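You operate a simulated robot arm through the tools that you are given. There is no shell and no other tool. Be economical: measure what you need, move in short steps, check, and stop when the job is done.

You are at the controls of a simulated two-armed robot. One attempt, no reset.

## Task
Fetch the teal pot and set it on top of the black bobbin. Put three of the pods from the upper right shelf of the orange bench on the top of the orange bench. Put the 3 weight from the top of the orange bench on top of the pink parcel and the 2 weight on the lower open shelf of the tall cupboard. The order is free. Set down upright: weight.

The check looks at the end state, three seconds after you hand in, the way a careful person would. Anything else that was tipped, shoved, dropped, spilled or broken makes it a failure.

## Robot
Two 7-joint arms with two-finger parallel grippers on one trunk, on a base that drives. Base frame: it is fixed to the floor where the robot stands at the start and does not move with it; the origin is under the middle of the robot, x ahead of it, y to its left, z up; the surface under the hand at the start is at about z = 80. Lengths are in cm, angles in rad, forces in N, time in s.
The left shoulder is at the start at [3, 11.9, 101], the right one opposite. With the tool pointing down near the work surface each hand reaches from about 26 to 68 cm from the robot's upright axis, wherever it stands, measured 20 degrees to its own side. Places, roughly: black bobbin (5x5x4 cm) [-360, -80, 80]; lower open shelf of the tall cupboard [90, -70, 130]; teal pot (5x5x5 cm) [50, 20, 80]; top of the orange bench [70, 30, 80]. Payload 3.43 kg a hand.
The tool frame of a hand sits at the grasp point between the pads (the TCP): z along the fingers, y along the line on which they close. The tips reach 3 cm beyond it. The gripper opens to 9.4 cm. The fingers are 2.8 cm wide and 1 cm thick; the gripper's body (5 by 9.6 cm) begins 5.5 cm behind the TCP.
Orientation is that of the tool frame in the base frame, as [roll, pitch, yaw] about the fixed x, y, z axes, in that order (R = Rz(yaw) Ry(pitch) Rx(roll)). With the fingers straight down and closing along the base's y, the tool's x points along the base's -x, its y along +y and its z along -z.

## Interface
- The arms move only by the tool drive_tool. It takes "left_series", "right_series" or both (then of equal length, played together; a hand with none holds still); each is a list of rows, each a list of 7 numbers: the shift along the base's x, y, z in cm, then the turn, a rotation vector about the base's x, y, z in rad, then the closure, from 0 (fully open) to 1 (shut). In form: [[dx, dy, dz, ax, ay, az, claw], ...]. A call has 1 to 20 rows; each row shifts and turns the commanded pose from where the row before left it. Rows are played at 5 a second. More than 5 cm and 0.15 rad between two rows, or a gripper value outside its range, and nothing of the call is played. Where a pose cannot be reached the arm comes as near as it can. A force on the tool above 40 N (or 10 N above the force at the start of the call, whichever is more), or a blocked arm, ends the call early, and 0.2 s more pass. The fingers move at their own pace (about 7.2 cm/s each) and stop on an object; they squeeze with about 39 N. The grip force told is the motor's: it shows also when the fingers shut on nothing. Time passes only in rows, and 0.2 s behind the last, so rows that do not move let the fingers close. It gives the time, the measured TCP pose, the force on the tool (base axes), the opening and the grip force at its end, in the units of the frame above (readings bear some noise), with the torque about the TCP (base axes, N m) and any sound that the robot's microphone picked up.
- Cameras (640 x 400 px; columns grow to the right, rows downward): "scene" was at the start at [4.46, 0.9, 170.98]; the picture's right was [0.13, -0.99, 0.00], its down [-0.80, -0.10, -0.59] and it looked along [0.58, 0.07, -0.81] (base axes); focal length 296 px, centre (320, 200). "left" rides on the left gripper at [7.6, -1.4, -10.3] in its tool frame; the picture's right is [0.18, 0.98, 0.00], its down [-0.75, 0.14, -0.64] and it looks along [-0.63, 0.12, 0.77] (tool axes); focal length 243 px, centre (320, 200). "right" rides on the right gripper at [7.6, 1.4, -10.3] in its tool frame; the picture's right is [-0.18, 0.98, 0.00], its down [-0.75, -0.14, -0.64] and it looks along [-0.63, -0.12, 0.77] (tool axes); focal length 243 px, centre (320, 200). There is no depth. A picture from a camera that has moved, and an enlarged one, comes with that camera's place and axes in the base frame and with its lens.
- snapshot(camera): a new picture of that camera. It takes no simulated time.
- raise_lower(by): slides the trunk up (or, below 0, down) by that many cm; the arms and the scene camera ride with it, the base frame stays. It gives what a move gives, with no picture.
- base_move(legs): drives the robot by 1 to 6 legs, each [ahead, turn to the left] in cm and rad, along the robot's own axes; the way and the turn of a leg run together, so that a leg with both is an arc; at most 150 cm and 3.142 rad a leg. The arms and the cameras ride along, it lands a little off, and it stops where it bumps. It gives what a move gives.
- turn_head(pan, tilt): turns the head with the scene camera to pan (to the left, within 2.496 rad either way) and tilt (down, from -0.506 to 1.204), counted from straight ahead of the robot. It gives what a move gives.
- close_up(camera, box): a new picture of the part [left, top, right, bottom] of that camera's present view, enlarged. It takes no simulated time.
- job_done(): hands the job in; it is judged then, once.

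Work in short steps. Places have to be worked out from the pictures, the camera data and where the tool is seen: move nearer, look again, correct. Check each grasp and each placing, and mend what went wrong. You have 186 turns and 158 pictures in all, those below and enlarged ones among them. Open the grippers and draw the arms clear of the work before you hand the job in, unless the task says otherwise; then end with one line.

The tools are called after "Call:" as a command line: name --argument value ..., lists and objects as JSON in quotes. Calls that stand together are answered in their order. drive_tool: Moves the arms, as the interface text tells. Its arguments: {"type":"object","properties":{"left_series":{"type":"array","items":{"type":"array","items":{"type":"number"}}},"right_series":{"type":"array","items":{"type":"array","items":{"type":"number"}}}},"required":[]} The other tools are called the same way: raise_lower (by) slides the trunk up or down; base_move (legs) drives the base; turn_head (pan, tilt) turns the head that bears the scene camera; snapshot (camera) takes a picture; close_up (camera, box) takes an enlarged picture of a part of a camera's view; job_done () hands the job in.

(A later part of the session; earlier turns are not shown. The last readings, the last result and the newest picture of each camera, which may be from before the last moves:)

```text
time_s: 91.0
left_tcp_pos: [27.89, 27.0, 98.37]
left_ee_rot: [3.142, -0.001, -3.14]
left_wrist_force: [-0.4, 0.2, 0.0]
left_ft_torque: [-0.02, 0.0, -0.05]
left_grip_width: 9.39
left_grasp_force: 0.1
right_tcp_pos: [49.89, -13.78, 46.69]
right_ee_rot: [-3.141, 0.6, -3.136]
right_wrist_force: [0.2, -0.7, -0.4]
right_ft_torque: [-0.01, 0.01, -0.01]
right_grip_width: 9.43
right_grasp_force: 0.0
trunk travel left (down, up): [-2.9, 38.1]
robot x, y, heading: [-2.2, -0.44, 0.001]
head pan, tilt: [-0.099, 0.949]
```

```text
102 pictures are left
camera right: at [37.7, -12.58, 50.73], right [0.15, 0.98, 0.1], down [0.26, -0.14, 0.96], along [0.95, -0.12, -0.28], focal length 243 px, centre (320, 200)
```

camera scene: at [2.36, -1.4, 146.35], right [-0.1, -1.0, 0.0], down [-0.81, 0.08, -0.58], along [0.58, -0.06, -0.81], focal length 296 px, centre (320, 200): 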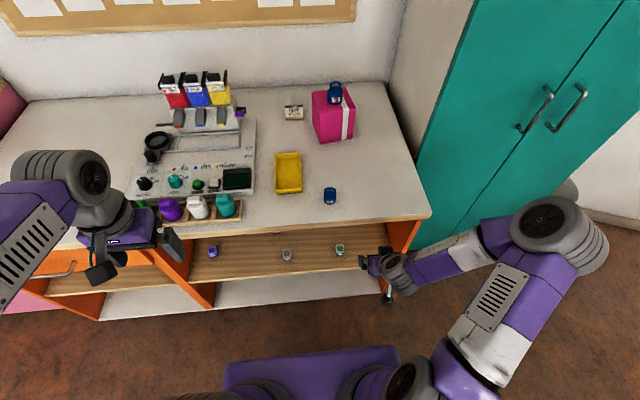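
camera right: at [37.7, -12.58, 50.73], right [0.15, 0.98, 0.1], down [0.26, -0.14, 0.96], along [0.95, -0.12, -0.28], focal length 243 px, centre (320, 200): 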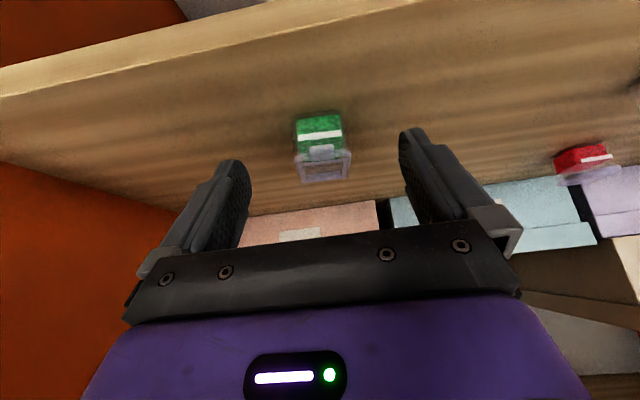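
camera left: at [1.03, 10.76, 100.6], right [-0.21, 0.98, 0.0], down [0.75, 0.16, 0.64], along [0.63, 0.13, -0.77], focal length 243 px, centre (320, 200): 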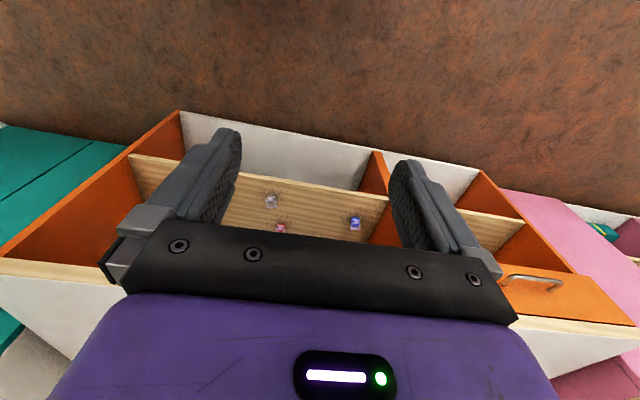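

Pod almost between the tips; I lower 0.6 cm more, watching force.

Call:
drive_tool --right_series '[[0.2, 0, -0.3, 0, 0, 0, 0], [0.2, 0, -0.3, 0, 0, 0, 0], [0, 0, 0, 0, 0, 0, 0]]'

Call:
snapshot --camera "right"

```text
time_s: 91.8
left_tcp_pos: [27.94, 27.01, 98.31]
left_ee_rot: [3.141, -0.001, -3.139]
left_wrist_force: [-0.1, -0.3, -0.5]
left_ft_torque: [-0.03, 0.03, 0.01]
left_grip_width: 9.41
left_grasp_force: 0.0
right_tcp_pos: [50.27, -13.74, 46.01]
right_ee_rot: [-3.141, 0.601, -3.137]
right_wrist_force: [-0.3, 0.1, 0.1]
right_ft_torque: [-0.02, -0.03, 0.02]
right_grip_width: 9.38
right_grasp_force: 0.0
trunk travel left (down, up): [-2.9, 38.1]
robot x, y, heading: [-2.32, -0.45, 0.005]
head pan, tilt: [-0.099, 0.949]
```

```text
101 pictures are left
camera right: at [38.03, -12.5, 50.1], right [0.15, 0.98, 0.1], down [0.26, -0.14, 0.96], along [0.95, -0.12, -0.28], focal length 243 px, centre (320, 200)
```

right: 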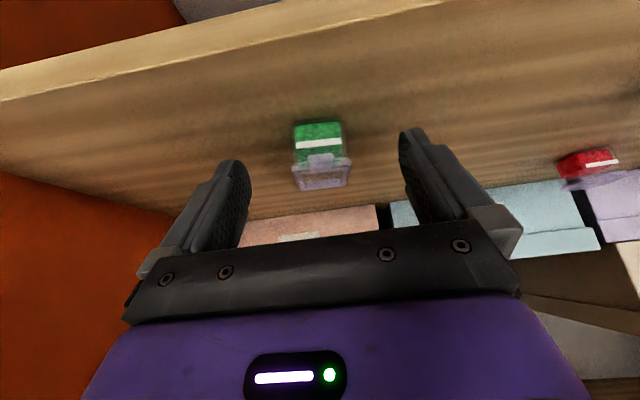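

The pod spans the fingertips. I close gently.

Call:
drive_tool --right_series '[[0, 0, 0, 0, 0, 0, 0.5], [0, 0, 0, 0, 0, 0, 0.75], [0, 0, 0, 0, 0, 0, 0.75], [0, 0, 0, 0, 0, 0, 0.75]]'

Call:
snapshot --camera "right"

```text
time_s: 92.8
left_tcp_pos: [27.89, 27.1, 98.35]
left_ee_rot: [-3.141, -0.001, -3.14]
left_wrist_force: [-0.3, 0.3, -1.3]
left_ft_torque: [-0.01, -0.01, -0.02]
left_grip_width: 9.39
left_grasp_force: 0.1
right_tcp_pos: [50.11, -13.88, 46.07]
right_ee_rot: [3.141, 0.601, -3.139]
right_wrist_force: [0.7, -0.5, 0.0]
right_ft_torque: [0.01, 0.02, -0.01]
right_grip_width: 3.09
right_grasp_force: 39.0
trunk travel left (down, up): [-2.9, 38.1]
robot x, y, heading: [-2.24, -0.74, -0.001]
head pan, tilt: [-0.099, 0.949]
```

```text
100 pictures are left
camera right: at [38.03, -12.51, 50.11], right [0.15, 0.98, 0.1], down [0.26, -0.14, 0.96], along [0.95, -0.12, -0.28], focal length 243 px, centre (320, 200)
```

right: 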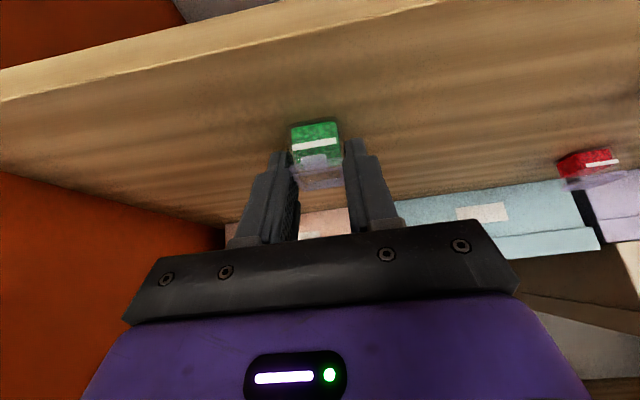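

Gripped at 3.1 cm. I lift slightly, pull straight back out from under the top, and check.

Call:
drive_tool --right_series '[[0, 0, 1, 0, 0, 0, 0.75], [0, 0, 2, 0, 0, 0, 0.75], [-2, 0, 2, 0, 0, 0, 0.75], [-3, 0, 2, 0, 0, 0, 0.75]]'

Call:
snapshot --camera "right"

```text
time_s: 93.8
left_tcp_pos: [27.86, 27.07, 98.33]
left_ee_rot: [3.141, 0.002, -3.141]
left_wrist_force: [0.1, -1.1, 0.4]
left_ft_torque: [0.0, 0.01, -0.01]
left_grip_width: 9.41
left_grasp_force: 0.0
right_tcp_pos: [45.28, -13.93, 53.13]
right_ee_rot: [3.14, 0.601, -3.138]
right_wrist_force: [-0.7, 0.2, -0.2]
right_ft_torque: [0.02, 0.0, -0.03]
right_grip_width: 3.08
right_grasp_force: 39.7
trunk travel left (down, up): [-2.9, 38.1]
robot x, y, heading: [-2.21, -0.74, -0.0]
head pan, tilt: [-0.099, 0.949]
```

```text
99 pictures are left
camera right: at [33.13, -12.62, 57.23], right [0.15, 0.98, 0.1], down [0.26, -0.14, 0.96], along [0.95, -0.12, -0.28], focal length 243 px, centre (320, 200)
```

right: 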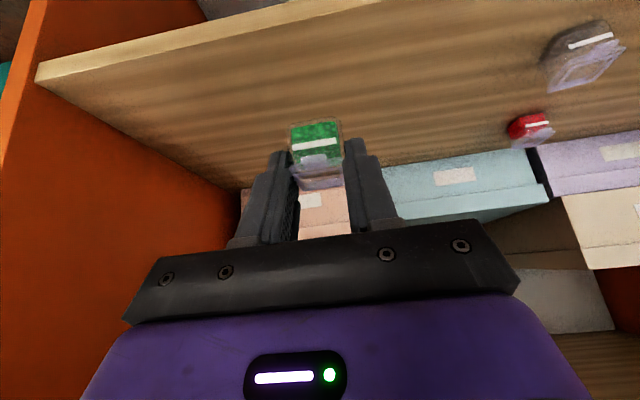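

The green pod is held upright. I back the base off, raise the trunk, and return above the table to place it near (62,-23).

Call:
base_move --legs '[[-14, 0]]'

Call:
raise_lower --by 34

Call:
drive_tool --right_series '[[0, -2, 4, 0, 0, 0, 0.75], [0, -2, 4, 0, 0, 0, 0.75], [0, -2, 3, 0, 0, 0, 0.75]]'

Call:
base_move --legs '[[20, 0]]'

Call:
snapshot --camera "scene"

Call:
snapshot --camera "right"

```text
time_s: 95.1
left_tcp_pos: [13.6, 27.02, 98.51]
left_ee_rot: [-3.141, 0.0, -3.135]
left_wrist_force: [-0.2, 0.0, 0.1]
left_ft_torque: [-0.01, -0.02, 0.02]
left_grip_width: 9.42
left_grasp_force: 0.0
right_tcp_pos: [31.13, -13.74, 53.09]
right_ee_rot: [-3.141, 0.6, -3.135]
right_wrist_force: [-0.8, -0.2, -0.3]
right_ft_torque: [-0.01, 0.01, -0.01]
right_grip_width: 3.1
right_grasp_force: 39.3
trunk travel left (down, up): [-2.9, 38.1]
robot x, y, heading: [-16.18, -0.68, 0.005]
head pan, tilt: [-0.099, 0.949]
```

```text
time_s: 98.4
left_tcp_pos: [13.57, 27.16, 132.42]
left_ee_rot: [-3.141, -0.001, -3.136]
left_wrist_force: [-0.5, 0.0, 0.2]
left_ft_torque: [0.03, 0.04, 0.03]
left_grip_width: 9.39
left_grasp_force: 0.1
right_tcp_pos: [31.13, -13.65, 87.08]
right_ee_rot: [3.142, 0.602, -3.134]
right_wrist_force: [-0.9, -0.7, -0.3]
right_ft_torque: [0.03, 0.02, -0.01]
right_grip_width: 3.09
right_grasp_force: 39.0
trunk travel left (down, up): [-36.9, 4.1]
robot x, y, heading: [-16.37, -0.62, 0.009]
head pan, tilt: [-0.099, 0.949]
```

```text
time_s: 99.2
left_tcp_pos: [13.64, 27.12, 132.38]
left_ee_rot: [3.141, 0.001, -3.134]
left_wrist_force: [-0.9, 0.2, -0.6]
left_ft_torque: [-0.02, -0.04, 0.01]
left_grip_width: 9.4
left_grasp_force: 0.1
right_tcp_pos: [31.19, -19.64, 97.98]
right_ee_rot: [3.139, 0.601, -3.135]
right_wrist_force: [-0.2, -0.4, -0.7]
right_ft_torque: [-0.01, 0.04, 0.0]
right_grip_width: 3.09
right_grasp_force: 38.8
trunk travel left (down, up): [-36.9, 4.1]
robot x, y, heading: [-16.16, -0.63, 0.01]
head pan, tilt: [-0.099, 0.949]
```

```text
time_s: 100.8
left_tcp_pos: [33.51, 27.37, 132.29]
left_ee_rot: [3.141, 0.001, -3.135]
left_wrist_force: [0.4, -0.9, 0.1]
left_ft_torque: [-0.01, 0.01, 0.02]
left_grip_width: 9.42
left_grasp_force: 0.1
right_tcp_pos: [51.17, -19.38, 97.95]
right_ee_rot: [3.141, 0.6, -3.133]
right_wrist_force: [-0.4, -0.3, -1.0]
right_ft_torque: [-0.01, -0.01, 0.0]
right_grip_width: 3.11
right_grasp_force: 38.7
trunk travel left (down, up): [-36.9, 4.1]
robot x, y, heading: [3.75, -0.79, 0.01]
head pan, tilt: [-0.099, 0.949]
```

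```text
98 pictures are left
camera scene: at [8.1, -1.28, 180.35], right [-0.09, -1.0, 0.0], down [-0.81, 0.07, -0.58], along [0.58, -0.05, -0.81], focal length 296 px, centre (320, 200)
```

scene: 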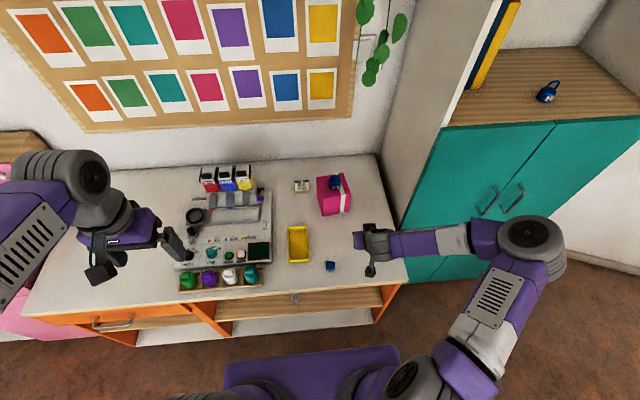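

```text
97 pictures are left
camera right: at [39.02, -18.16, 102.08], right [0.14, 0.98, 0.1], down [0.26, -0.14, 0.96], along [0.95, -0.11, -0.28], focal length 243 px, centre (320, 200)
```

right: 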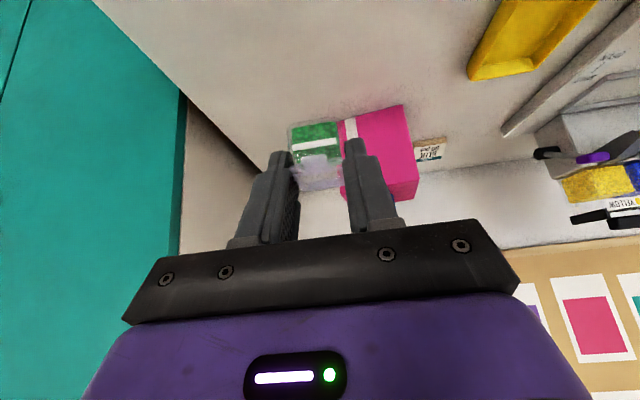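

The table spot is clear. I move to (61,-23) and lower to just above the surface.

Call:
drive_tool --right_series '[[4, -1.5, -2, 0, 0, 0, 0.75], [4, -1.5, -2, 0, 0, 0, 0.75], [1.8, -0.6, -4, 0, 0, 0, 0.75], [0, 0, -4, 0, 0, 0, 0.75], [0, 0, -1.2, 0, 0, 0, 0.75], [0, 0, 0, 0, 0, 0, 0.75]]'

Call:
drive_tool --right_series '[[0, 0, -0.5, 0, 0, 0, 0.75], [0, 0, -0.3, 0, 0, 0, 0.75], [0, 0, 0, 0, 0, 0, 0.75]]'

Call:
snapshot --camera "right"

```text
time_s: 102.2
left_tcp_pos: [33.56, 27.28, 132.36]
left_ee_rot: [-3.141, 0.001, -3.133]
left_wrist_force: [-1.2, 0.1, 1.1]
left_ft_torque: [-0.01, 0.02, 0.0]
left_grip_width: 9.41
left_grasp_force: 0.0
right_tcp_pos: [61.05, -22.96, 84.88]
right_ee_rot: [-3.141, 0.601, -3.131]
right_wrist_force: [0.8, 0.2, -0.2]
right_ft_torque: [-0.01, 0.01, 0.0]
right_grip_width: 3.1
right_grasp_force: 39.6
trunk travel left (down, up): [-36.9, 4.1]
robot x, y, heading: [3.26, -0.49, 0.004]
head pan, tilt: [-0.099, 0.949]
```

```text
time_s: 103.0
left_tcp_pos: [33.38, 27.32, 132.42]
left_ee_rot: [-3.14, 0.0, -3.133]
left_wrist_force: [0.3, 0.8, -0.3]
left_ft_torque: [0.01, -0.01, 0.03]
left_grip_width: 9.43
left_grasp_force: 0.0
right_tcp_pos: [61.1, -22.9, 83.99]
right_ee_rot: [-3.14, 0.6, -3.133]
right_wrist_force: [0.5, -0.6, 0.4]
right_ft_torque: [-0.01, -0.03, -0.03]
right_grip_width: 3.12
right_grasp_force: 38.9
trunk travel left (down, up): [-36.9, 4.1]
robot x, y, heading: [3.72, -0.63, 0.014]
head pan, tilt: [-0.099, 0.949]
```

```text
96 pictures are left
camera right: at [48.89, -21.77, 88.11], right [0.14, 0.98, 0.1], down [0.26, -0.14, 0.96], along [0.95, -0.11, -0.28], focal length 243 px, centre (320, 200)
```

right: 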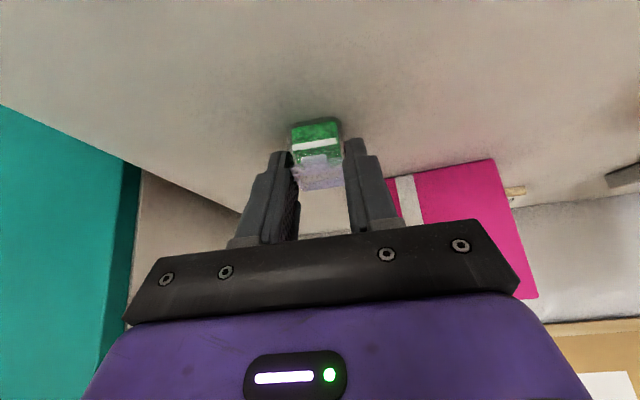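

Close to touching; I continue in 0.25 cm steps.

Call:
drive_tool --right_series '[[0, 0, -0.3, 0, 0, 0, 0.75], [0, 0, 0, 0, 0, 0, 0.75]]'

Call:
drive_tool --right_series '[[0, 0, -0.25, 0, 0, 0, 0.75], [0, 0, 0, 0, 0, 0, 0.75]]'

```text
time_s: 103.6
left_tcp_pos: [33.27, 27.44, 132.33]
left_ee_rot: [3.141, 0.001, -3.133]
left_wrist_force: [-0.2, 0.4, -0.5]
left_ft_torque: [0.0, -0.02, -0.02]
left_grip_width: 9.37
left_grasp_force: 0.0
right_tcp_pos: [61.0, -22.89, 83.84]
right_ee_rot: [3.14, 0.605, -3.131]
right_wrist_force: [-0.3, -0.8, 20.1]
right_ft_torque: [-0.05, -0.08, 0.02]
right_grip_width: 3.1
right_grasp_force: 39.0
trunk travel left (down, up): [-36.9, 4.1]
robot x, y, heading: [3.92, -0.29, 0.008]
head pan, tilt: [-0.099, 0.949]
```

```text
time_s: 104.2
left_tcp_pos: [33.28, 27.35, 132.52]
left_ee_rot: [-3.14, 0.002, -3.131]
left_wrist_force: [-0.4, 0.2, 0.1]
left_ft_torque: [-0.02, 0.03, -0.02]
left_grip_width: 9.38
left_grasp_force: 0.0
right_tcp_pos: [61.11, -22.87, 83.59]
right_ee_rot: [3.141, 0.606, -3.131]
right_wrist_force: [4.8, -2.4, 27.2]
right_ft_torque: [-0.1, -0.46, -0.03]
right_grip_width: 3.1
right_grasp_force: 39.2
trunk travel left (down, up): [-36.9, 4.1]
robot x, y, heading: [3.4, -0.72, 0.012]
head pan, tilt: [-0.099, 0.949]
```

Contact (27 N). I ease up a little, open, and withdraw up and back.

Call:
drive_tool --right_series '[[0, 0, 0.4, 0, 0, 0, 0.75], [0, 0, 0, 0, 0, 0, 0.5], [0, 0, 0, 0, 0, 0, 0], [0, 0, 0, 0, 0, 0, 0], [-2, 0, 3, 0, 0, 0, 0], [-2, 0, 4, 0, 0, 0, 0], [-3, 0, 4, 0, 0, 0, 0]]'

Call:
snapshot --camera "right"

```text
time_s: 105.8
left_tcp_pos: [33.35, 27.46, 132.48]
left_ee_rot: [-3.141, 0.001, -3.131]
left_wrist_force: [-0.1, -0.1, 0.8]
left_ft_torque: [0.0, -0.04, -0.02]
left_grip_width: 9.42
left_grasp_force: 0.1
right_tcp_pos: [53.88, -23.04, 94.74]
right_ee_rot: [3.14, 0.6, -3.133]
right_wrist_force: [0.0, -0.1, 0.0]
right_ft_torque: [0.01, -0.01, -0.02]
right_grip_width: 9.4
right_grasp_force: 0.0
trunk travel left (down, up): [-36.9, 4.1]
robot x, y, heading: [3.44, -0.79, 0.008]
head pan, tilt: [-0.099, 0.949]
```

```text
95 pictures are left
camera right: at [41.67, -21.88, 98.91], right [0.14, 0.98, 0.1], down [0.26, -0.14, 0.96], along [0.95, -0.11, -0.28], focal length 243 px, centre (320, 200)
```

right: 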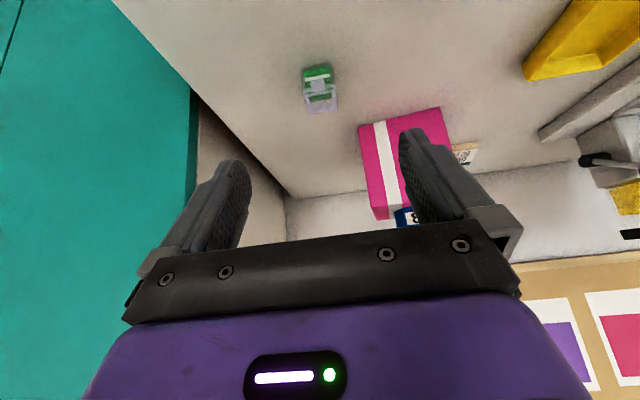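

The green pod is on the table top. Next is the clear pod at about (51,6): I back off, lower the trunk, and move the hand in front of it.

Call:
base_move --legs '[[-20, -0.01]]'

Call:
raise_lower --by -34

Call:
drive_tool --right_series '[[0, 4, -2, 0, 0, 0, 0], [0, 4, -2, 0, 0, 0, 0], [0, 4, -2, 0, 0, 0, 0], [0, 4, -1, 0, 0, 0, 0], [0, 4, 0, 0, 0, 0, 0], [0, 4, 0, 0, 0, 0, 0], [0, 4, 0, 0, 0, 0, 0]]'

Call:
snapshot --camera "right"

Call:
snapshot --camera "scene"

```text
time_s: 107.4
left_tcp_pos: [13.41, 26.98, 132.39]
left_ee_rot: [3.141, -0.002, -3.139]
left_wrist_force: [0.2, -0.4, 0.2]
left_ft_torque: [0.01, -0.02, 0.01]
left_grip_width: 9.39
left_grasp_force: 0.1
right_tcp_pos: [33.64, -23.51, 94.77]
right_ee_rot: [-3.142, 0.6, 3.142]
right_wrist_force: [0.5, 0.2, -0.7]
right_ft_torque: [-0.02, 0.04, 0.01]
right_grip_width: 9.39
right_grasp_force: 0.0
trunk travel left (down, up): [-36.9, 4.1]
robot x, y, heading: [-16.83, -0.91, 0.004]
head pan, tilt: [-0.099, 0.949]
```

```text
time_s: 110.8
left_tcp_pos: [13.55, 27.07, 98.46]
left_ee_rot: [-3.14, 0.0, -3.14]
left_wrist_force: [0.0, 0.3, 0.1]
left_ft_torque: [-0.01, 0.01, 0.0]
left_grip_width: 9.38
left_grasp_force: 0.1
right_tcp_pos: [33.69, -23.72, 60.73]
right_ee_rot: [-3.141, 0.601, -3.139]
right_wrist_force: [-0.5, -0.6, 0.4]
right_ft_torque: [0.01, -0.01, -0.02]
right_grip_width: 9.39
right_grasp_force: 0.1
trunk travel left (down, up): [-2.9, 38.1]
robot x, y, heading: [-16.2, -0.55, 0.009]
head pan, tilt: [-0.099, 0.949]
```

```text
time_s: 112.4
left_tcp_pos: [13.57, 27.06, 98.36]
left_ee_rot: [-3.141, 0.0, -3.139]
left_wrist_force: [0.0, 0.7, -0.7]
left_ft_torque: [0.01, 0.01, 0.04]
left_grip_width: 9.38
left_grasp_force: 0.1
right_tcp_pos: [33.72, 4.45, 53.55]
right_ee_rot: [3.141, 0.601, 3.141]
right_wrist_force: [-0.6, 0.3, -0.3]
right_ft_torque: [0.02, -0.04, -0.01]
right_grip_width: 9.4
right_grasp_force: 0.0
trunk travel left (down, up): [-2.9, 38.1]
robot x, y, heading: [-16.45, -0.21, 0.007]
head pan, tilt: [-0.099, 0.949]
```

```text
94 pictures are left
camera right: at [21.48, 5.65, 57.77], right [0.15, 0.98, 0.1], down [0.26, -0.14, 0.96], along [0.95, -0.12, -0.28], focal length 243 px, centre (320, 200)
```

right: 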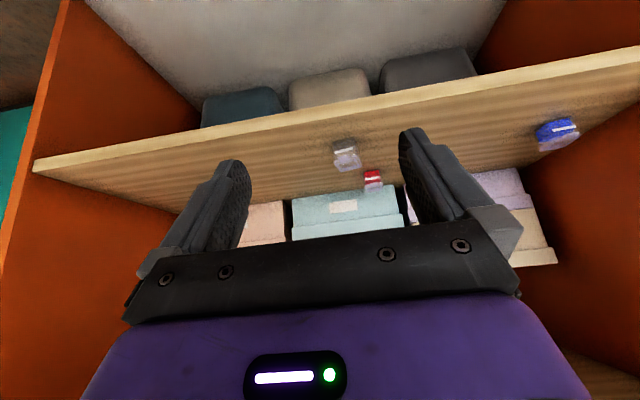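

```text
93 pictures are left
camera scene: at [-12.06, -1.38, 146.35], right [-0.1, -1.0, 0.0], down [-0.81, 0.08, -0.58], along [0.58, -0.06, -0.81], focal length 296 px, centre (320, 200)
```

scene: 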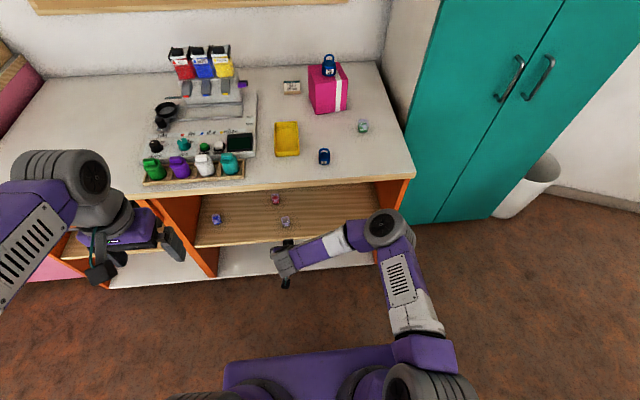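

The clear pod sits at about (50.8,6.1). I drive forward 14 cm and align above it.

Call:
base_move --legs '[[14, -0.006]]'

Call:
drive_tool --right_series '[[0, 1.6, -1, 0, 0, 0, 0], [0.5, 0, -2.5, 0, 0, 0, 0], [0, 0, 0, 0, 0, 0, 0]]'

Call:
snapshot --camera "right"

```text
time_s: 113.7
left_tcp_pos: [27.41, 26.79, 98.36]
left_ee_rot: [-3.14, 0.002, 3.134]
left_wrist_force: [0.5, 0.4, 0.2]
left_ft_torque: [-0.01, 0.0, -0.02]
left_grip_width: 9.38
left_grasp_force: 0.0
right_tcp_pos: [47.25, 3.9, 53.6]
right_ee_rot: [3.141, 0.598, 3.135]
right_wrist_force: [0.4, 0.5, -0.8]
right_ft_torque: [0.0, 0.01, -0.01]
right_grip_width: 9.37
right_grasp_force: 0.0
trunk travel left (down, up): [-2.9, 38.1]
robot x, y, heading: [-2.75, -0.83, -0.007]
head pan, tilt: [-0.099, 0.949]
```

```text
time_s: 114.5
left_tcp_pos: [27.36, 26.78, 98.46]
left_ee_rot: [-3.141, 0.0, 3.134]
left_wrist_force: [-0.3, -0.6, -1.0]
left_ft_torque: [0.03, -0.04, 0.01]
left_grip_width: 9.39
left_grasp_force: 0.0
right_tcp_pos: [47.78, 5.45, 49.98]
right_ee_rot: [3.141, 0.602, 3.134]
right_wrist_force: [0.0, -0.5, -1.0]
right_ft_torque: [-0.02, -0.01, -0.01]
right_grip_width: 9.42
right_grasp_force: 0.1
trunk travel left (down, up): [-2.9, 38.1]
robot x, y, heading: [-3.03, -0.44, -0.005]
head pan, tilt: [-0.099, 0.949]
```

```text
92 pictures are left
camera right: at [35.62, 6.78, 54.19], right [0.16, 0.98, 0.1], down [0.26, -0.14, 0.96], along [0.95, -0.12, -0.28], focal length 243 px, centre (320, 200)
```

right: 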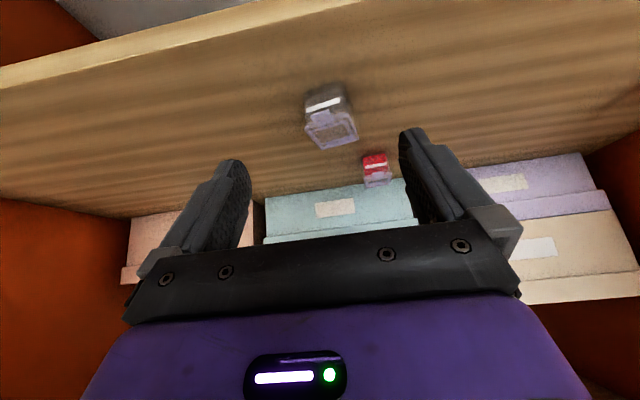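

The clear pod is at (50.7,6.3), yawed by roughly 0.25 rad. I turn the hand to match and descend.

Call:
drive_tool --right_series '[[0.6, 0.2, -1, 0, 0, 0.12, 0], [0.7, 0.2, -1, 0, 0, 0.12, 0], [0.6, 0.1, -0.8, 0, 0, 0, 0], [0, 0, 0, 0, 0, 0, 0]]'

Call:
snapshot --camera "right"

```text
time_s: 115.5
left_tcp_pos: [27.32, 26.63, 98.36]
left_ee_rot: [-3.142, 0.0, 3.134]
left_wrist_force: [-0.5, 0.3, 0.6]
left_ft_torque: [-0.03, 0.02, 0.0]
left_grip_width: 9.41
left_grasp_force: 0.1
right_tcp_pos: [49.75, 6.01, 47.33]
right_ee_rot: [-3.141, 0.6, -2.907]
right_wrist_force: [-0.1, -0.5, -0.9]
right_ft_torque: [-0.02, -0.01, 0.0]
right_grip_width: 9.4
right_grasp_force: 0.0
trunk travel left (down, up): [-2.9, 38.1]
robot x, y, heading: [-2.65, -0.47, -0.01]
head pan, tilt: [-0.099, 0.949]
```

```text
91 pictures are left
camera right: at [37.48, 4.39, 51.44], right [-0.08, 0.99, 0.1], down [0.29, -0.08, 0.96], along [0.95, 0.11, -0.28], focal length 243 px, centre (320, 200)
```

right: 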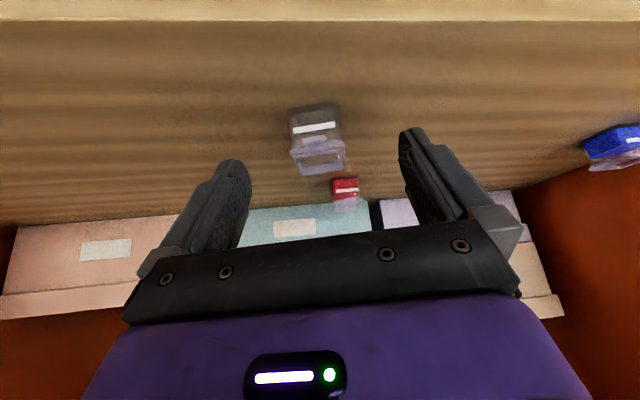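

Aligned like the green one was. I lower 1.3 cm and check.

Call:
drive_tool --right_series '[[0.1, 0, -0.7, 0, 0, 0, 0], [0.1, 0, -0.6, 0, 0, 0, 0], [0, 0, 0, 0, 0, 0, 0]]'

Call:
snapshot --camera "right"

```text
time_s: 116.3
left_tcp_pos: [27.37, 26.76, 98.39]
left_ee_rot: [-3.14, 0.0, 3.134]
left_wrist_force: [0.2, 1.0, -0.4]
left_ft_torque: [-0.02, -0.02, 0.01]
left_grip_width: 9.4
left_grasp_force: 0.0
right_tcp_pos: [49.96, 6.07, 46.0]
right_ee_rot: [-3.141, 0.601, -2.907]
right_wrist_force: [-0.3, 0.4, -0.5]
right_ft_torque: [-0.01, -0.03, -0.04]
right_grip_width: 9.4
right_grasp_force: 0.0
trunk travel left (down, up): [-2.9, 38.1]
robot x, y, heading: [-2.7, -0.66, -0.009]
head pan, tilt: [-0.099, 0.949]
```

```text
90 pictures are left
camera right: at [37.7, 4.46, 50.13], right [-0.08, 0.99, 0.1], down [0.29, -0.08, 0.96], along [0.95, 0.11, -0.28], focal length 243 px, centre (320, 200)
```

right: 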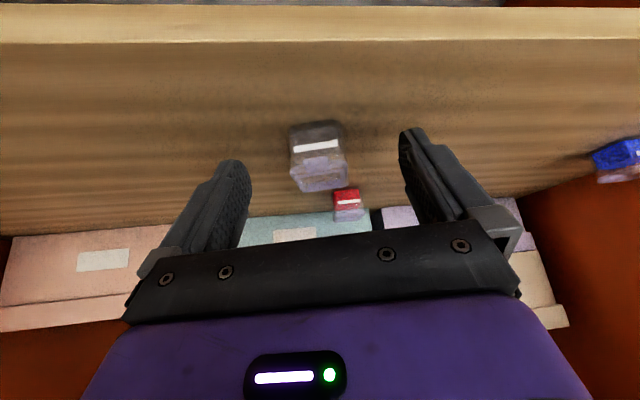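

The view matches the successful green grasp. I close, lift and draw out.

Call:
drive_tool --right_series '[[0, 0, 0, 0, 0, 0, 0.5], [0, 0, 0, 0, 0, 0, 0.75], [0, 0, 0, 0, 0, 0, 0.75], [0, 0, 0, 0, 0, 0, 0.75], [0, 0, 1, 0, 0, 0, 0.75], [0, 0, 2, 0, 0, 0, 0.75], [-2, 0, 2, 0, 0, 0, 0.75], [-3, 0, 2, 0, 0, 0, 0.75]]'

Call:
snapshot --camera "right"

```text
time_s: 118.1
left_tcp_pos: [27.41, 26.77, 98.4]
left_ee_rot: [3.141, 0.001, 3.134]
left_wrist_force: [0.3, 1.6, 0.7]
left_ft_torque: [-0.01, -0.04, -0.01]
left_grip_width: 9.38
left_grasp_force: 0.2
right_tcp_pos: [44.96, 5.77, 53.11]
right_ee_rot: [-3.14, 0.6, -2.909]
right_wrist_force: [0.9, -0.5, -0.4]
right_ft_torque: [-0.02, -0.01, 0.01]
right_grip_width: 3.02
right_grasp_force: 39.0
trunk travel left (down, up): [-2.9, 38.1]
robot x, y, heading: [-2.88, -0.75, -0.008]
head pan, tilt: [-0.099, 0.949]
```

```text
89 pictures are left
camera right: at [32.7, 4.3, 57.28], right [-0.08, 0.99, 0.1], down [0.28, -0.08, 0.96], along [0.96, 0.11, -0.28], focal length 243 px, centre (320, 200)
```

right: 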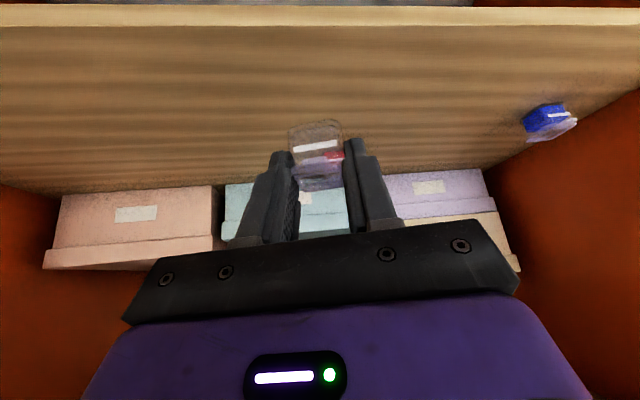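

The clear pod is held. While it stays in the right hand, I'll fetch the blue pod at (56,34.5) with the left arm on the same trip: back off, then bring the left hand low with the same tilt.

Call:
base_move --legs '[[-14, 0.008]]'

Call:
drive_tool --left_series '[[3, 2, 0, 0, -0.12, 0, 0], [3, 2, 0, 0, -0.12, 0, 0], [3, 2, 0, 0, -0.12, 0, 0], [3, 1.5, 0, 0, -0.12, 0, 0], [3, 0, -3, 0, -0.12, 0, 0], [1.5, 0, -4, 0, 0, 0, 0], [0, 0, -5, 0, 0, 0, 0], [0, 0, -5, 0, 0, 0, 0], [0, 0, -5, 0, 0, 0, 0], [0, 0, -5, 0, 0, 0, 0], [0, 0, -5, 0, 0, 0, 0], [0, 0, -5, 0, 0, 0, 0], [0, 0, -5, 0, 0, 0, 0], [0, 0, -3, 0, 0, 0, 0]]'

Call:
snapshot --camera "left"

Call:
snapshot --camera "scene"

```text
time_s: 119.4
left_tcp_pos: [12.89, 27.01, 98.27]
left_ee_rot: [-3.14, 0.001, -3.138]
left_wrist_force: [-0.7, 0.6, -0.1]
left_ft_torque: [-0.05, -0.02, 0.01]
left_grip_width: 9.41
left_grasp_force: 0.1
right_tcp_pos: [30.58, 6.29, 53.05]
right_ee_rot: [3.141, 0.6, -2.899]
right_wrist_force: [-0.2, -0.4, -0.1]
right_ft_torque: [-0.03, -0.02, 0.0]
right_grip_width: 3.05
right_grasp_force: 39.1
trunk travel left (down, up): [-2.9, 38.1]
robot x, y, heading: [-17.34, -0.74, 0.003]
head pan, tilt: [-0.099, 0.949]
```

```text
time_s: 122.4
left_tcp_pos: [29.29, 34.81, 53.33]
left_ee_rot: [-3.141, 0.599, -3.139]
left_wrist_force: [-0.6, 0.4, -0.2]
left_ft_torque: [0.0, 0.02, 0.01]
left_grip_width: 9.39
left_grasp_force: 0.0
right_tcp_pos: [30.65, 6.39, 53.09]
right_ee_rot: [3.141, 0.602, -2.899]
right_wrist_force: [-0.1, -0.3, 0.7]
right_ft_torque: [0.0, 0.0, -0.01]
right_grip_width: 3.03
right_grasp_force: 39.0
trunk travel left (down, up): [-2.9, 38.1]
robot x, y, heading: [-16.89, -0.48, -0.0]
head pan, tilt: [-0.099, 0.949]
```

```text
88 pictures are left
camera left: at [17.18, 33.16, 57.4], right [-0.15, 0.98, -0.1], down [0.26, 0.14, 0.96], along [0.95, 0.12, -0.28], focal length 243 px, centre (320, 200)
```

left: 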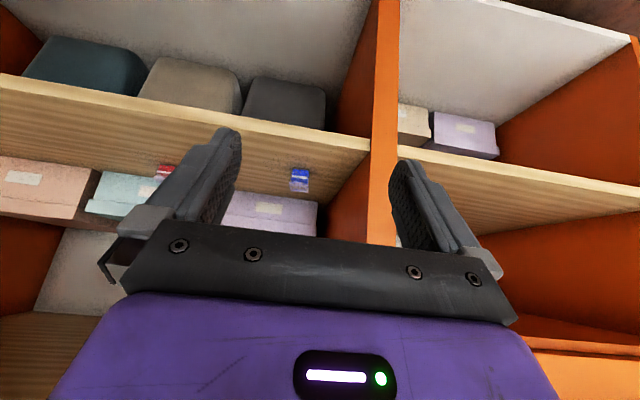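

```text
87 pictures are left
camera scene: at [-12.66, -1.41, 146.35], right [-0.1, -1.0, 0.0], down [-0.81, 0.08, -0.58], along [0.58, -0.06, -0.81], focal length 296 px, centre (320, 200)
```

scene: 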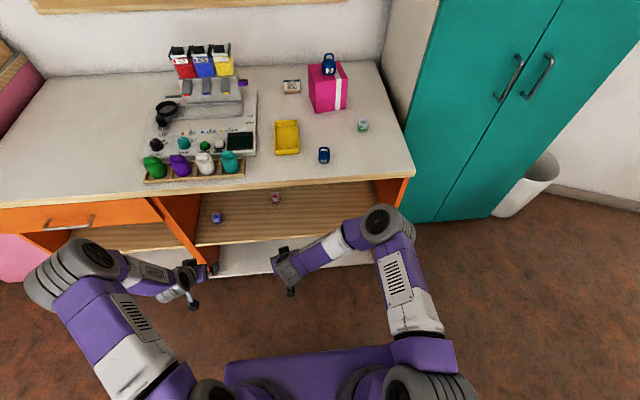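

The blue pod is at about (54.3,34.1), and the divider face is at y≈42, which leaves enough room. I drive forward 14 cm with both hands in the opening and look.

Call:
base_move --legs '[[14, 0]]'

Call:
drive_tool --left_series '[[3, -0.3, -0.5, 0, 0, 0, 0], [3, -0.3, -1, 0, 0, 0, 0], [1, 0, -1, 0, 0, 0, 0], [0, 0, 0, 0, 0, 0, 0]]'

Call:
snapshot --camera "left"

```text
time_s: 123.7
left_tcp_pos: [43.17, 34.8, 53.24]
left_ee_rot: [-3.14, 0.599, -3.138]
left_wrist_force: [1.1, 0.4, -0.1]
left_ft_torque: [0.01, -0.02, -0.01]
left_grip_width: 9.41
left_grasp_force: 0.1
right_tcp_pos: [44.58, 6.28, 53.18]
right_ee_rot: [-3.141, 0.6, -2.9]
right_wrist_force: [0.2, -0.3, 0.1]
right_ft_torque: [-0.02, 0.0, -0.01]
right_grip_width: 3.04
right_grasp_force: 39.4
trunk travel left (down, up): [-2.9, 38.1]
robot x, y, heading: [-3.35, -0.63, 0.005]
head pan, tilt: [-0.099, 0.949]
```

```text
time_s: 124.7
left_tcp_pos: [50.19, 34.23, 50.74]
left_ee_rot: [-3.139, 0.601, -3.14]
left_wrist_force: [0.3, 0.5, 0.1]
left_ft_torque: [0.02, 0.0, 0.0]
left_grip_width: 9.42
left_grasp_force: 0.1
right_tcp_pos: [44.54, 6.42, 53.12]
right_ee_rot: [3.141, 0.601, -2.897]
right_wrist_force: [0.0, 0.5, 0.2]
right_ft_torque: [0.02, 0.0, 0.01]
right_grip_width: 3.02
right_grasp_force: 38.6
trunk travel left (down, up): [-2.9, 38.1]
robot x, y, heading: [-3.32, -0.61, 0.001]
head pan, tilt: [-0.099, 0.949]
```

```text
86 pictures are left
camera left: at [38.08, 32.63, 54.94], right [-0.15, 0.98, -0.1], down [0.26, 0.14, 0.96], along [0.95, 0.12, -0.28], focal length 243 px, centre (320, 200)
```

left: 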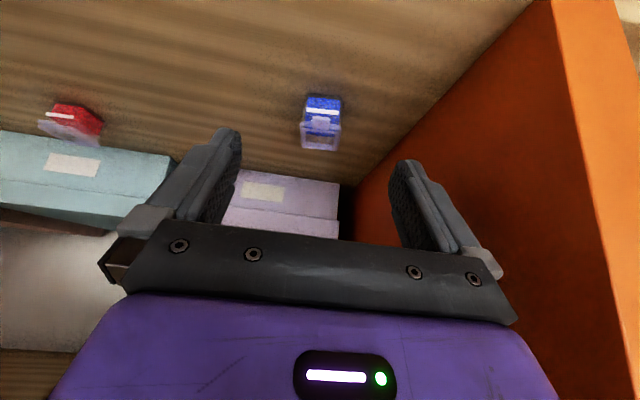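

The blue pod is at (54.8,34.1). I descend towards (53.8,34.1,46).

Call:
drive_tool --left_series '[[1.2, 0, -1.2, 0, 0, 0, 0], [1.2, 0, -1.2, 0, 0, 0, 0], [0.8, 0, -1, 0, 0, 0, 0], [0.4, 0, -0.7, 0, 0, 0, 0], [0, 0, 0, 0, 0, 0, 0]]'

Call:
snapshot --camera "left"

```text
time_s: 125.9
left_tcp_pos: [53.69, 34.21, 46.77]
left_ee_rot: [3.142, 0.601, -3.137]
left_wrist_force: [0.2, -1.0, -0.8]
left_ft_torque: [-0.03, -0.02, -0.02]
left_grip_width: 9.41
left_grasp_force: 0.0
right_tcp_pos: [44.53, 6.36, 53.05]
right_ee_rot: [3.14, 0.601, -2.897]
right_wrist_force: [0.4, 0.0, 0.7]
right_ft_torque: [-0.02, -0.03, -0.01]
right_grip_width: 3.03
right_grasp_force: 39.1
trunk travel left (down, up): [-2.9, 38.1]
robot x, y, heading: [-3.24, -0.94, 0.004]
head pan, tilt: [-0.099, 0.949]
```

```text
85 pictures are left
camera left: at [41.64, 32.66, 50.84], right [-0.15, 0.98, -0.1], down [0.26, 0.14, 0.96], along [0.95, 0.12, -0.28], focal length 243 px, centre (320, 200)
```

left: 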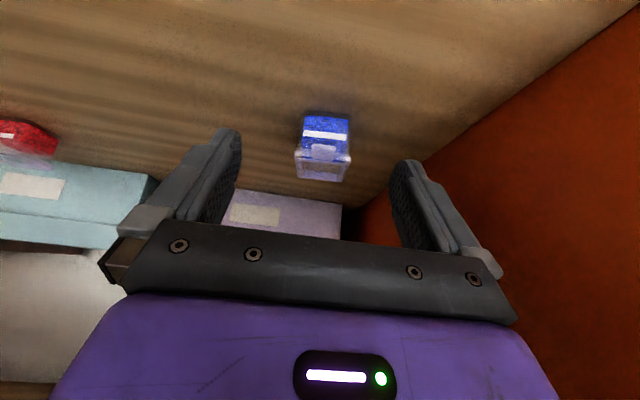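

It matches the earlier approaches. I lower 0.7 cm, close, lift and draw out.

Call:
drive_tool --left_series '[[0.2, 0, -0.7, 0, 0, 0, 0], [0, 0, 0, 0, 0, 0, 0], [0, 0, 0, 0, 0, 0, 0.5], [0, 0, 0, 0, 0, 0, 0.75], [0, 0, 0, 0, 0, 0, 0.75], [0, 0, 0, 0, 0, 0, 0.75], [0, 0, 1, 0, 0, 0, 0.75], [-1, 0, 2, 0, 0, 0, 0.75], [-3, 0, 2, 0, 0, 0, 0.75], [-4, 0, 2, 0, 0, 0, 0.75]]'

Call:
snapshot --camera "left"

```text
time_s: 128.1
left_tcp_pos: [46.02, 34.04, 53.15]
left_ee_rot: [-3.141, 0.6, -3.139]
left_wrist_force: [0.5, -0.7, -0.1]
left_ft_torque: [-0.03, 0.0, -0.04]
left_grip_width: 3.1
left_grasp_force: 39.2
right_tcp_pos: [44.57, 6.41, 52.99]
right_ee_rot: [-3.141, 0.599, -2.898]
right_wrist_force: [0.0, 0.3, -0.1]
right_ft_torque: [0.02, 0.01, 0.0]
right_grip_width: 3.02
right_grasp_force: 39.1
trunk travel left (down, up): [-2.9, 38.1]
robot x, y, heading: [-3.31, -0.44, 0.003]
head pan, tilt: [-0.099, 0.949]
```

```text
84 pictures are left
camera left: at [33.97, 32.73, 57.18], right [-0.15, 0.98, -0.11], down [0.26, 0.14, 0.96], along [0.95, 0.12, -0.28], focal length 243 px, centre (320, 200)
```

left: 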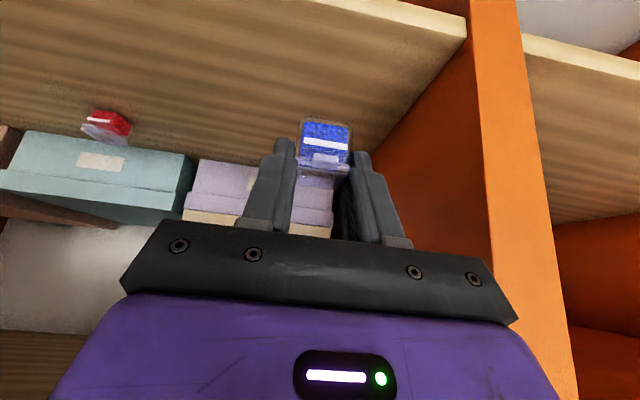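

Both pods are held. I back off, raise the trunk, and return over the table to place the clear pod near (52,-26) with the right hand.

Call:
base_move --legs '[[-15, 0]]'

Call:
raise_lower --by 34

Call:
drive_tool --right_series '[[0, -3, 3, 0, 0, -0.12, 0.75], [0, -4, 3, 0, 0, -0.12, 0.75], [0, -4, 3, 0, 0, 0, 0.75], [0, -4, 2, 0, 0, 0, 0.75], [0, -4, 0, 0, 0, 0, 0.75], [0, -4, 0, 0, 0, 0, 0.75], [0, -4, 0, 0, 0, 0, 0.75], [0, -4, 0, 0, 0, 0, 0.75]]' --left_series '[[0, 0, 4, 0, 0, 0, 0.75], [0, 0, 4, 0, 0, 0, 0.75], [0, 0, 4, 0, 0, 0, 0.75], [0, 0, 4, 0, 0, 0, 0.75], [0, 0, 4, 0, 0, 0, 0.75], [0, 0, 2, 0, 0, 0, 0.75], [0, 0, 0, 0, 0, 0, 0.75], [0, 0, 0, 0, 0, 0, 0.75]]'

Call:
base_move --legs '[[21, 0]]'

Call:
snapshot --camera "scene"

Call:
snapshot --camera "right"

```text
time_s: 129.5
left_tcp_pos: [31.15, 34.16, 53.04]
left_ee_rot: [-3.14, 0.6, 3.141]
left_wrist_force: [-0.8, -0.2, -0.5]
left_ft_torque: [0.03, 0.0, -0.02]
left_grip_width: 3.1
left_grasp_force: 39.2
right_tcp_pos: [29.51, 6.18, 53.05]
right_ee_rot: [-3.14, 0.601, -2.899]
right_wrist_force: [0.1, -0.1, -1.1]
right_ft_torque: [0.0, 0.03, -0.01]
right_grip_width: 3.04
right_grasp_force: 38.8
trunk travel left (down, up): [-2.9, 38.1]
robot x, y, heading: [-18.3, -0.44, -0.003]
head pan, tilt: [-0.099, 0.949]
```

```text
time_s: 132.8
left_tcp_pos: [31.03, 34.08, 87.01]
left_ee_rot: [-3.14, 0.602, -3.141]
left_wrist_force: [-0.7, -0.3, -0.2]
left_ft_torque: [0.02, 0.01, -0.01]
left_grip_width: 3.08
left_grasp_force: 39.3
right_tcp_pos: [29.55, 6.32, 87.08]
right_ee_rot: [-3.14, 0.601, -2.9]
right_wrist_force: [-0.9, -0.3, -0.4]
right_ft_torque: [-0.03, 0.03, 0.0]
right_grip_width: 3.02
right_grasp_force: 39.9
trunk travel left (down, up): [-36.9, 4.1]
robot x, y, heading: [-18.32, -0.56, -0.003]
head pan, tilt: [-0.099, 0.949]
```

```text
time_s: 134.7
left_tcp_pos: [31.01, 34.16, 109.21]
left_ee_rot: [-3.14, 0.601, 3.141]
left_wrist_force: [-0.3, -0.9, -0.2]
left_ft_torque: [-0.03, -0.01, 0.04]
left_grip_width: 3.09
left_grasp_force: 39.2
right_tcp_pos: [29.34, -25.01, 98.01]
right_ee_rot: [3.139, 0.601, -3.141]
right_wrist_force: [0.4, -0.2, 0.4]
right_ft_torque: [0.02, -0.02, -0.01]
right_grip_width: 2.99
right_grasp_force: 38.9
trunk travel left (down, up): [-36.9, 4.1]
robot x, y, heading: [-18.35, -0.78, -0.0]
head pan, tilt: [-0.099, 0.949]
```

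```text
time_s: 136.3
left_tcp_pos: [51.53, 34.37, 109.11]
left_ee_rot: [-3.139, 0.602, -3.14]
left_wrist_force: [-0.4, 0.0, -0.9]
left_ft_torque: [-0.01, 0.0, -0.02]
left_grip_width: 3.1
left_grasp_force: 39.0
right_tcp_pos: [49.78, -24.73, 97.99]
right_ee_rot: [3.141, 0.599, -3.141]
right_wrist_force: [0.8, -0.1, -0.4]
right_ft_torque: [-0.01, -0.02, -0.03]
right_grip_width: 3.06
right_grasp_force: 39.1
trunk travel left (down, up): [-36.9, 4.1]
robot x, y, heading: [2.48, -0.5, 0.001]
head pan, tilt: [-0.099, 0.949]
```

```text
83 pictures are left
camera scene: at [6.76, -1.39, 180.35], right [-0.1, -1.0, 0.0], down [-0.81, 0.08, -0.58], along [0.58, -0.06, -0.81], focal length 296 px, centre (320, 200)
```

scene: 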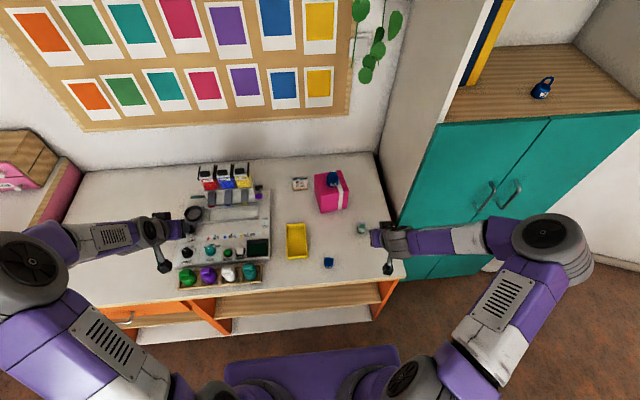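

```text
82 pictures are left
camera right: at [37.71, -23.48, 102.2], right [0.15, 0.98, 0.1], down [0.26, -0.14, 0.96], along [0.95, -0.12, -0.28], focal length 243 px, centre (320, 200)
```

right: 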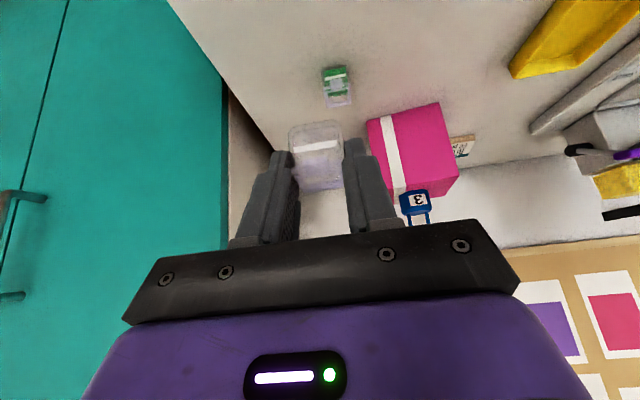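

I lower the clear pod at (50.5,-26) to just above the surface.

Call:
drive_tool --right_series '[[0.7, -1.3, -4, 0, 0, 0, 0.75], [0, 0, -5, 0, 0, 0, 0.75], [0, 0, -4, 0, 0, 0, 0.75], [0, 0, -0.8, 0, 0, 0, 0.75], [0, 0, -0.3, 0, 0, 0, 0.75], [0, 0, 0, 0, 0, 0, 0.75]]'

Call:
drive_tool --right_series '[[0, 0, -0.3, 0, 0, 0, 0.75], [0, 0, 0, 0, 0, 0, 0.75]]'

```text
time_s: 137.7
left_tcp_pos: [51.54, 34.32, 109.02]
left_ee_rot: [-3.141, 0.6, -3.139]
left_wrist_force: [-0.3, -0.2, -0.5]
left_ft_torque: [-0.01, 0.02, 0.0]
left_grip_width: 3.06
left_grasp_force: 38.8
right_tcp_pos: [50.58, -25.89, 84.01]
right_ee_rot: [3.141, 0.6, -3.14]
right_wrist_force: [0.1, 0.8, -0.1]
right_ft_torque: [0.01, -0.01, -0.01]
right_grip_width: 3.03
right_grasp_force: 39.1
trunk travel left (down, up): [-36.9, 4.1]
robot x, y, heading: [2.47, -0.61, -0.004]
head pan, tilt: [-0.099, 0.949]
```

```text
time_s: 138.3
left_tcp_pos: [51.52, 34.43, 109.14]
left_ee_rot: [-3.139, 0.602, -3.139]
left_wrist_force: [-0.1, 0.6, 0.5]
left_ft_torque: [0.0, -0.01, 0.06]
left_grip_width: 3.06
left_grasp_force: 39.3
right_tcp_pos: [50.64, -26.0, 83.93]
right_ee_rot: [3.141, 0.602, -3.137]
right_wrist_force: [-1.0, -1.3, 13.3]
right_ft_torque: [-0.04, -0.11, -0.02]
right_grip_width: 3.03
right_grasp_force: 38.5
trunk travel left (down, up): [-36.9, 4.1]
robot x, y, heading: [2.26, -0.89, 0.002]
head pan, tilt: [-0.099, 0.949]
```

Contact. I release and withdraw back and up, then look.

Call:
drive_tool --right_series '[[0, 0, 0, 0, 0, 0, 0.5], [0, 0, 0, 0, 0, 0, 0], [0, 0, 0, 0, 0, 0, 0], [-1.5, 0, 3, 0, 0, 0, 0], [-2, 0, 4, 0, 0, 0, 0], [-3, 0, 4, 0, 0, 0, 0], [-3, -3, 1, 0, 0, 0, 0]]'

Call:
snapshot --camera "right"

```text
time_s: 139.9
left_tcp_pos: [51.52, 34.32, 109.25]
left_ee_rot: [-3.141, 0.601, -3.139]
left_wrist_force: [0.2, -0.9, -0.9]
left_ft_torque: [0.01, -0.01, 0.05]
left_grip_width: 3.08
left_grasp_force: 39.0
right_tcp_pos: [41.04, -29.14, 95.89]
right_ee_rot: [3.139, 0.601, -3.14]
right_wrist_force: [-0.3, 0.0, 0.5]
right_ft_torque: [-0.03, 0.0, 0.01]
right_grip_width: 9.4
right_grasp_force: 0.1
trunk travel left (down, up): [-36.9, 4.1]
robot x, y, heading: [2.19, -0.44, 0.003]
head pan, tilt: [-0.099, 0.949]
```

```text
81 pictures are left
camera right: at [28.78, -27.96, 99.99], right [0.15, 0.98, 0.11], down [0.26, -0.14, 0.96], along [0.95, -0.12, -0.28], focal length 243 px, centre (320, 200)
```

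right: 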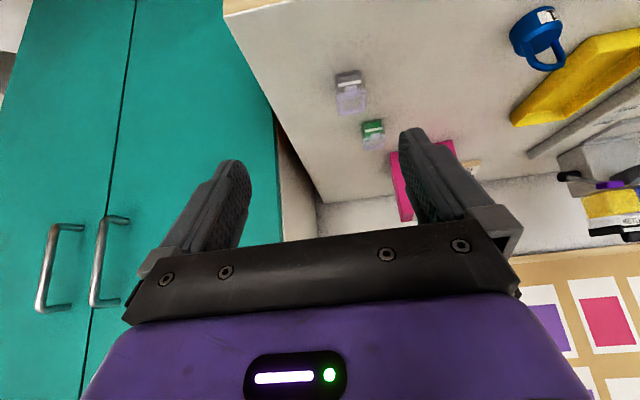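

The clear pod stands well. Now I park the right arm to the right and carry the blue pod with the left arm across to about (59,-14.5).

Call:
drive_tool --right_series '[[-2, -4, 0, 0, 0, 0, 0], [0, -4, 0, 0, 0, 0, 0], [0, -4, 0, 0, 0, 0, 0], [0, 0, 0, 0, 0, 0, 0], [0, 0, 0, 0, 0, 0, 0], [0, 0, 0, 0, 0, 0, 0], [0, 0, 0, 0, 0, 0, 0], [0, 0, 0, 0, 0, 0, 0], [0, 0, 0, 0, 0, 0, 0], [0, 0, 0, 0, 0, 0, 0], [0, 0, 0, 0, 0, 0, 0]]' --left_series '[[0, -4.5, 0, 0, 0, 0, 0.75], [0, -4.5, 0, 0, 0, 0, 0.75], [0, -4.5, 0, 0, 0, 0, 0.75], [0, -4.5, 0, 0, 0, 0, 0.75], [0, -4.5, 0, 0, 0, 0, 0.75], [0, -4.5, 0, 0, 0, 0, 0.75], [0, -4.5, 0, 0, 0, 0, 0.75], [0, -4.5, 0, 0, 0, 0, 0.75], [2, -4.5, 0, 0, 0, 0, 0.75], [2, -4.4, 0, 0, 0, 0, 0.75], [2, -3.9, 0, 0, 0, 0, 0.75]]'

Call:
snapshot --camera "left"

Call:
snapshot --camera "scene"

```text
time_s: 142.3
left_tcp_pos: [57.46, -14.65, 109.11]
left_ee_rot: [-3.141, 0.6, -3.139]
left_wrist_force: [0.0, -0.1, -0.4]
left_ft_torque: [0.0, -0.04, 0.01]
left_grip_width: 3.05
left_grasp_force: 39.0
right_tcp_pos: [39.25, -41.01, 95.55]
right_ee_rot: [3.139, 0.6, -3.142]
right_wrist_force: [0.2, -0.4, -0.4]
right_ft_torque: [-0.01, 0.02, 0.0]
right_grip_width: 9.41
right_grasp_force: 0.1
trunk travel left (down, up): [-36.9, 4.1]
robot x, y, heading: [1.96, -0.63, 0.006]
head pan, tilt: [-0.099, 0.949]
```

```text
80 pictures are left
camera left: at [45.56, -16.22, 113.28], right [-0.15, 0.98, -0.1], down [0.26, 0.14, 0.96], along [0.95, 0.12, -0.28], focal length 243 px, centre (320, 200)
```

left: 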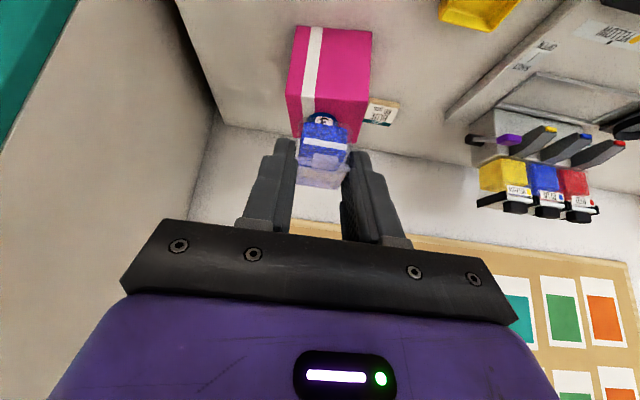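

```text
79 pictures are left
camera scene: at [6.8, -1.48, 180.34], right [-0.1, -1.0, 0.0], down [-0.81, 0.08, -0.58], along [0.58, -0.06, -0.81], focal length 296 px, centre (320, 200)
```

scene: 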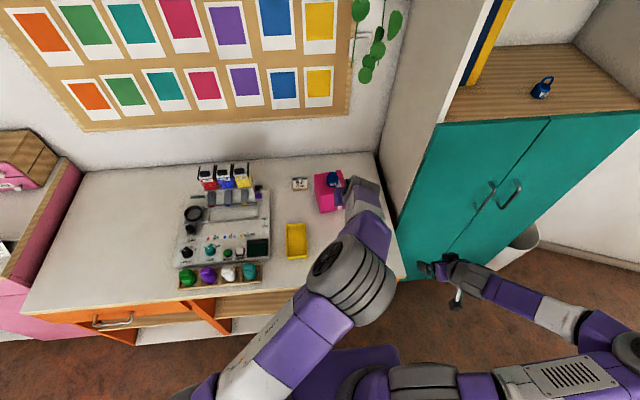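

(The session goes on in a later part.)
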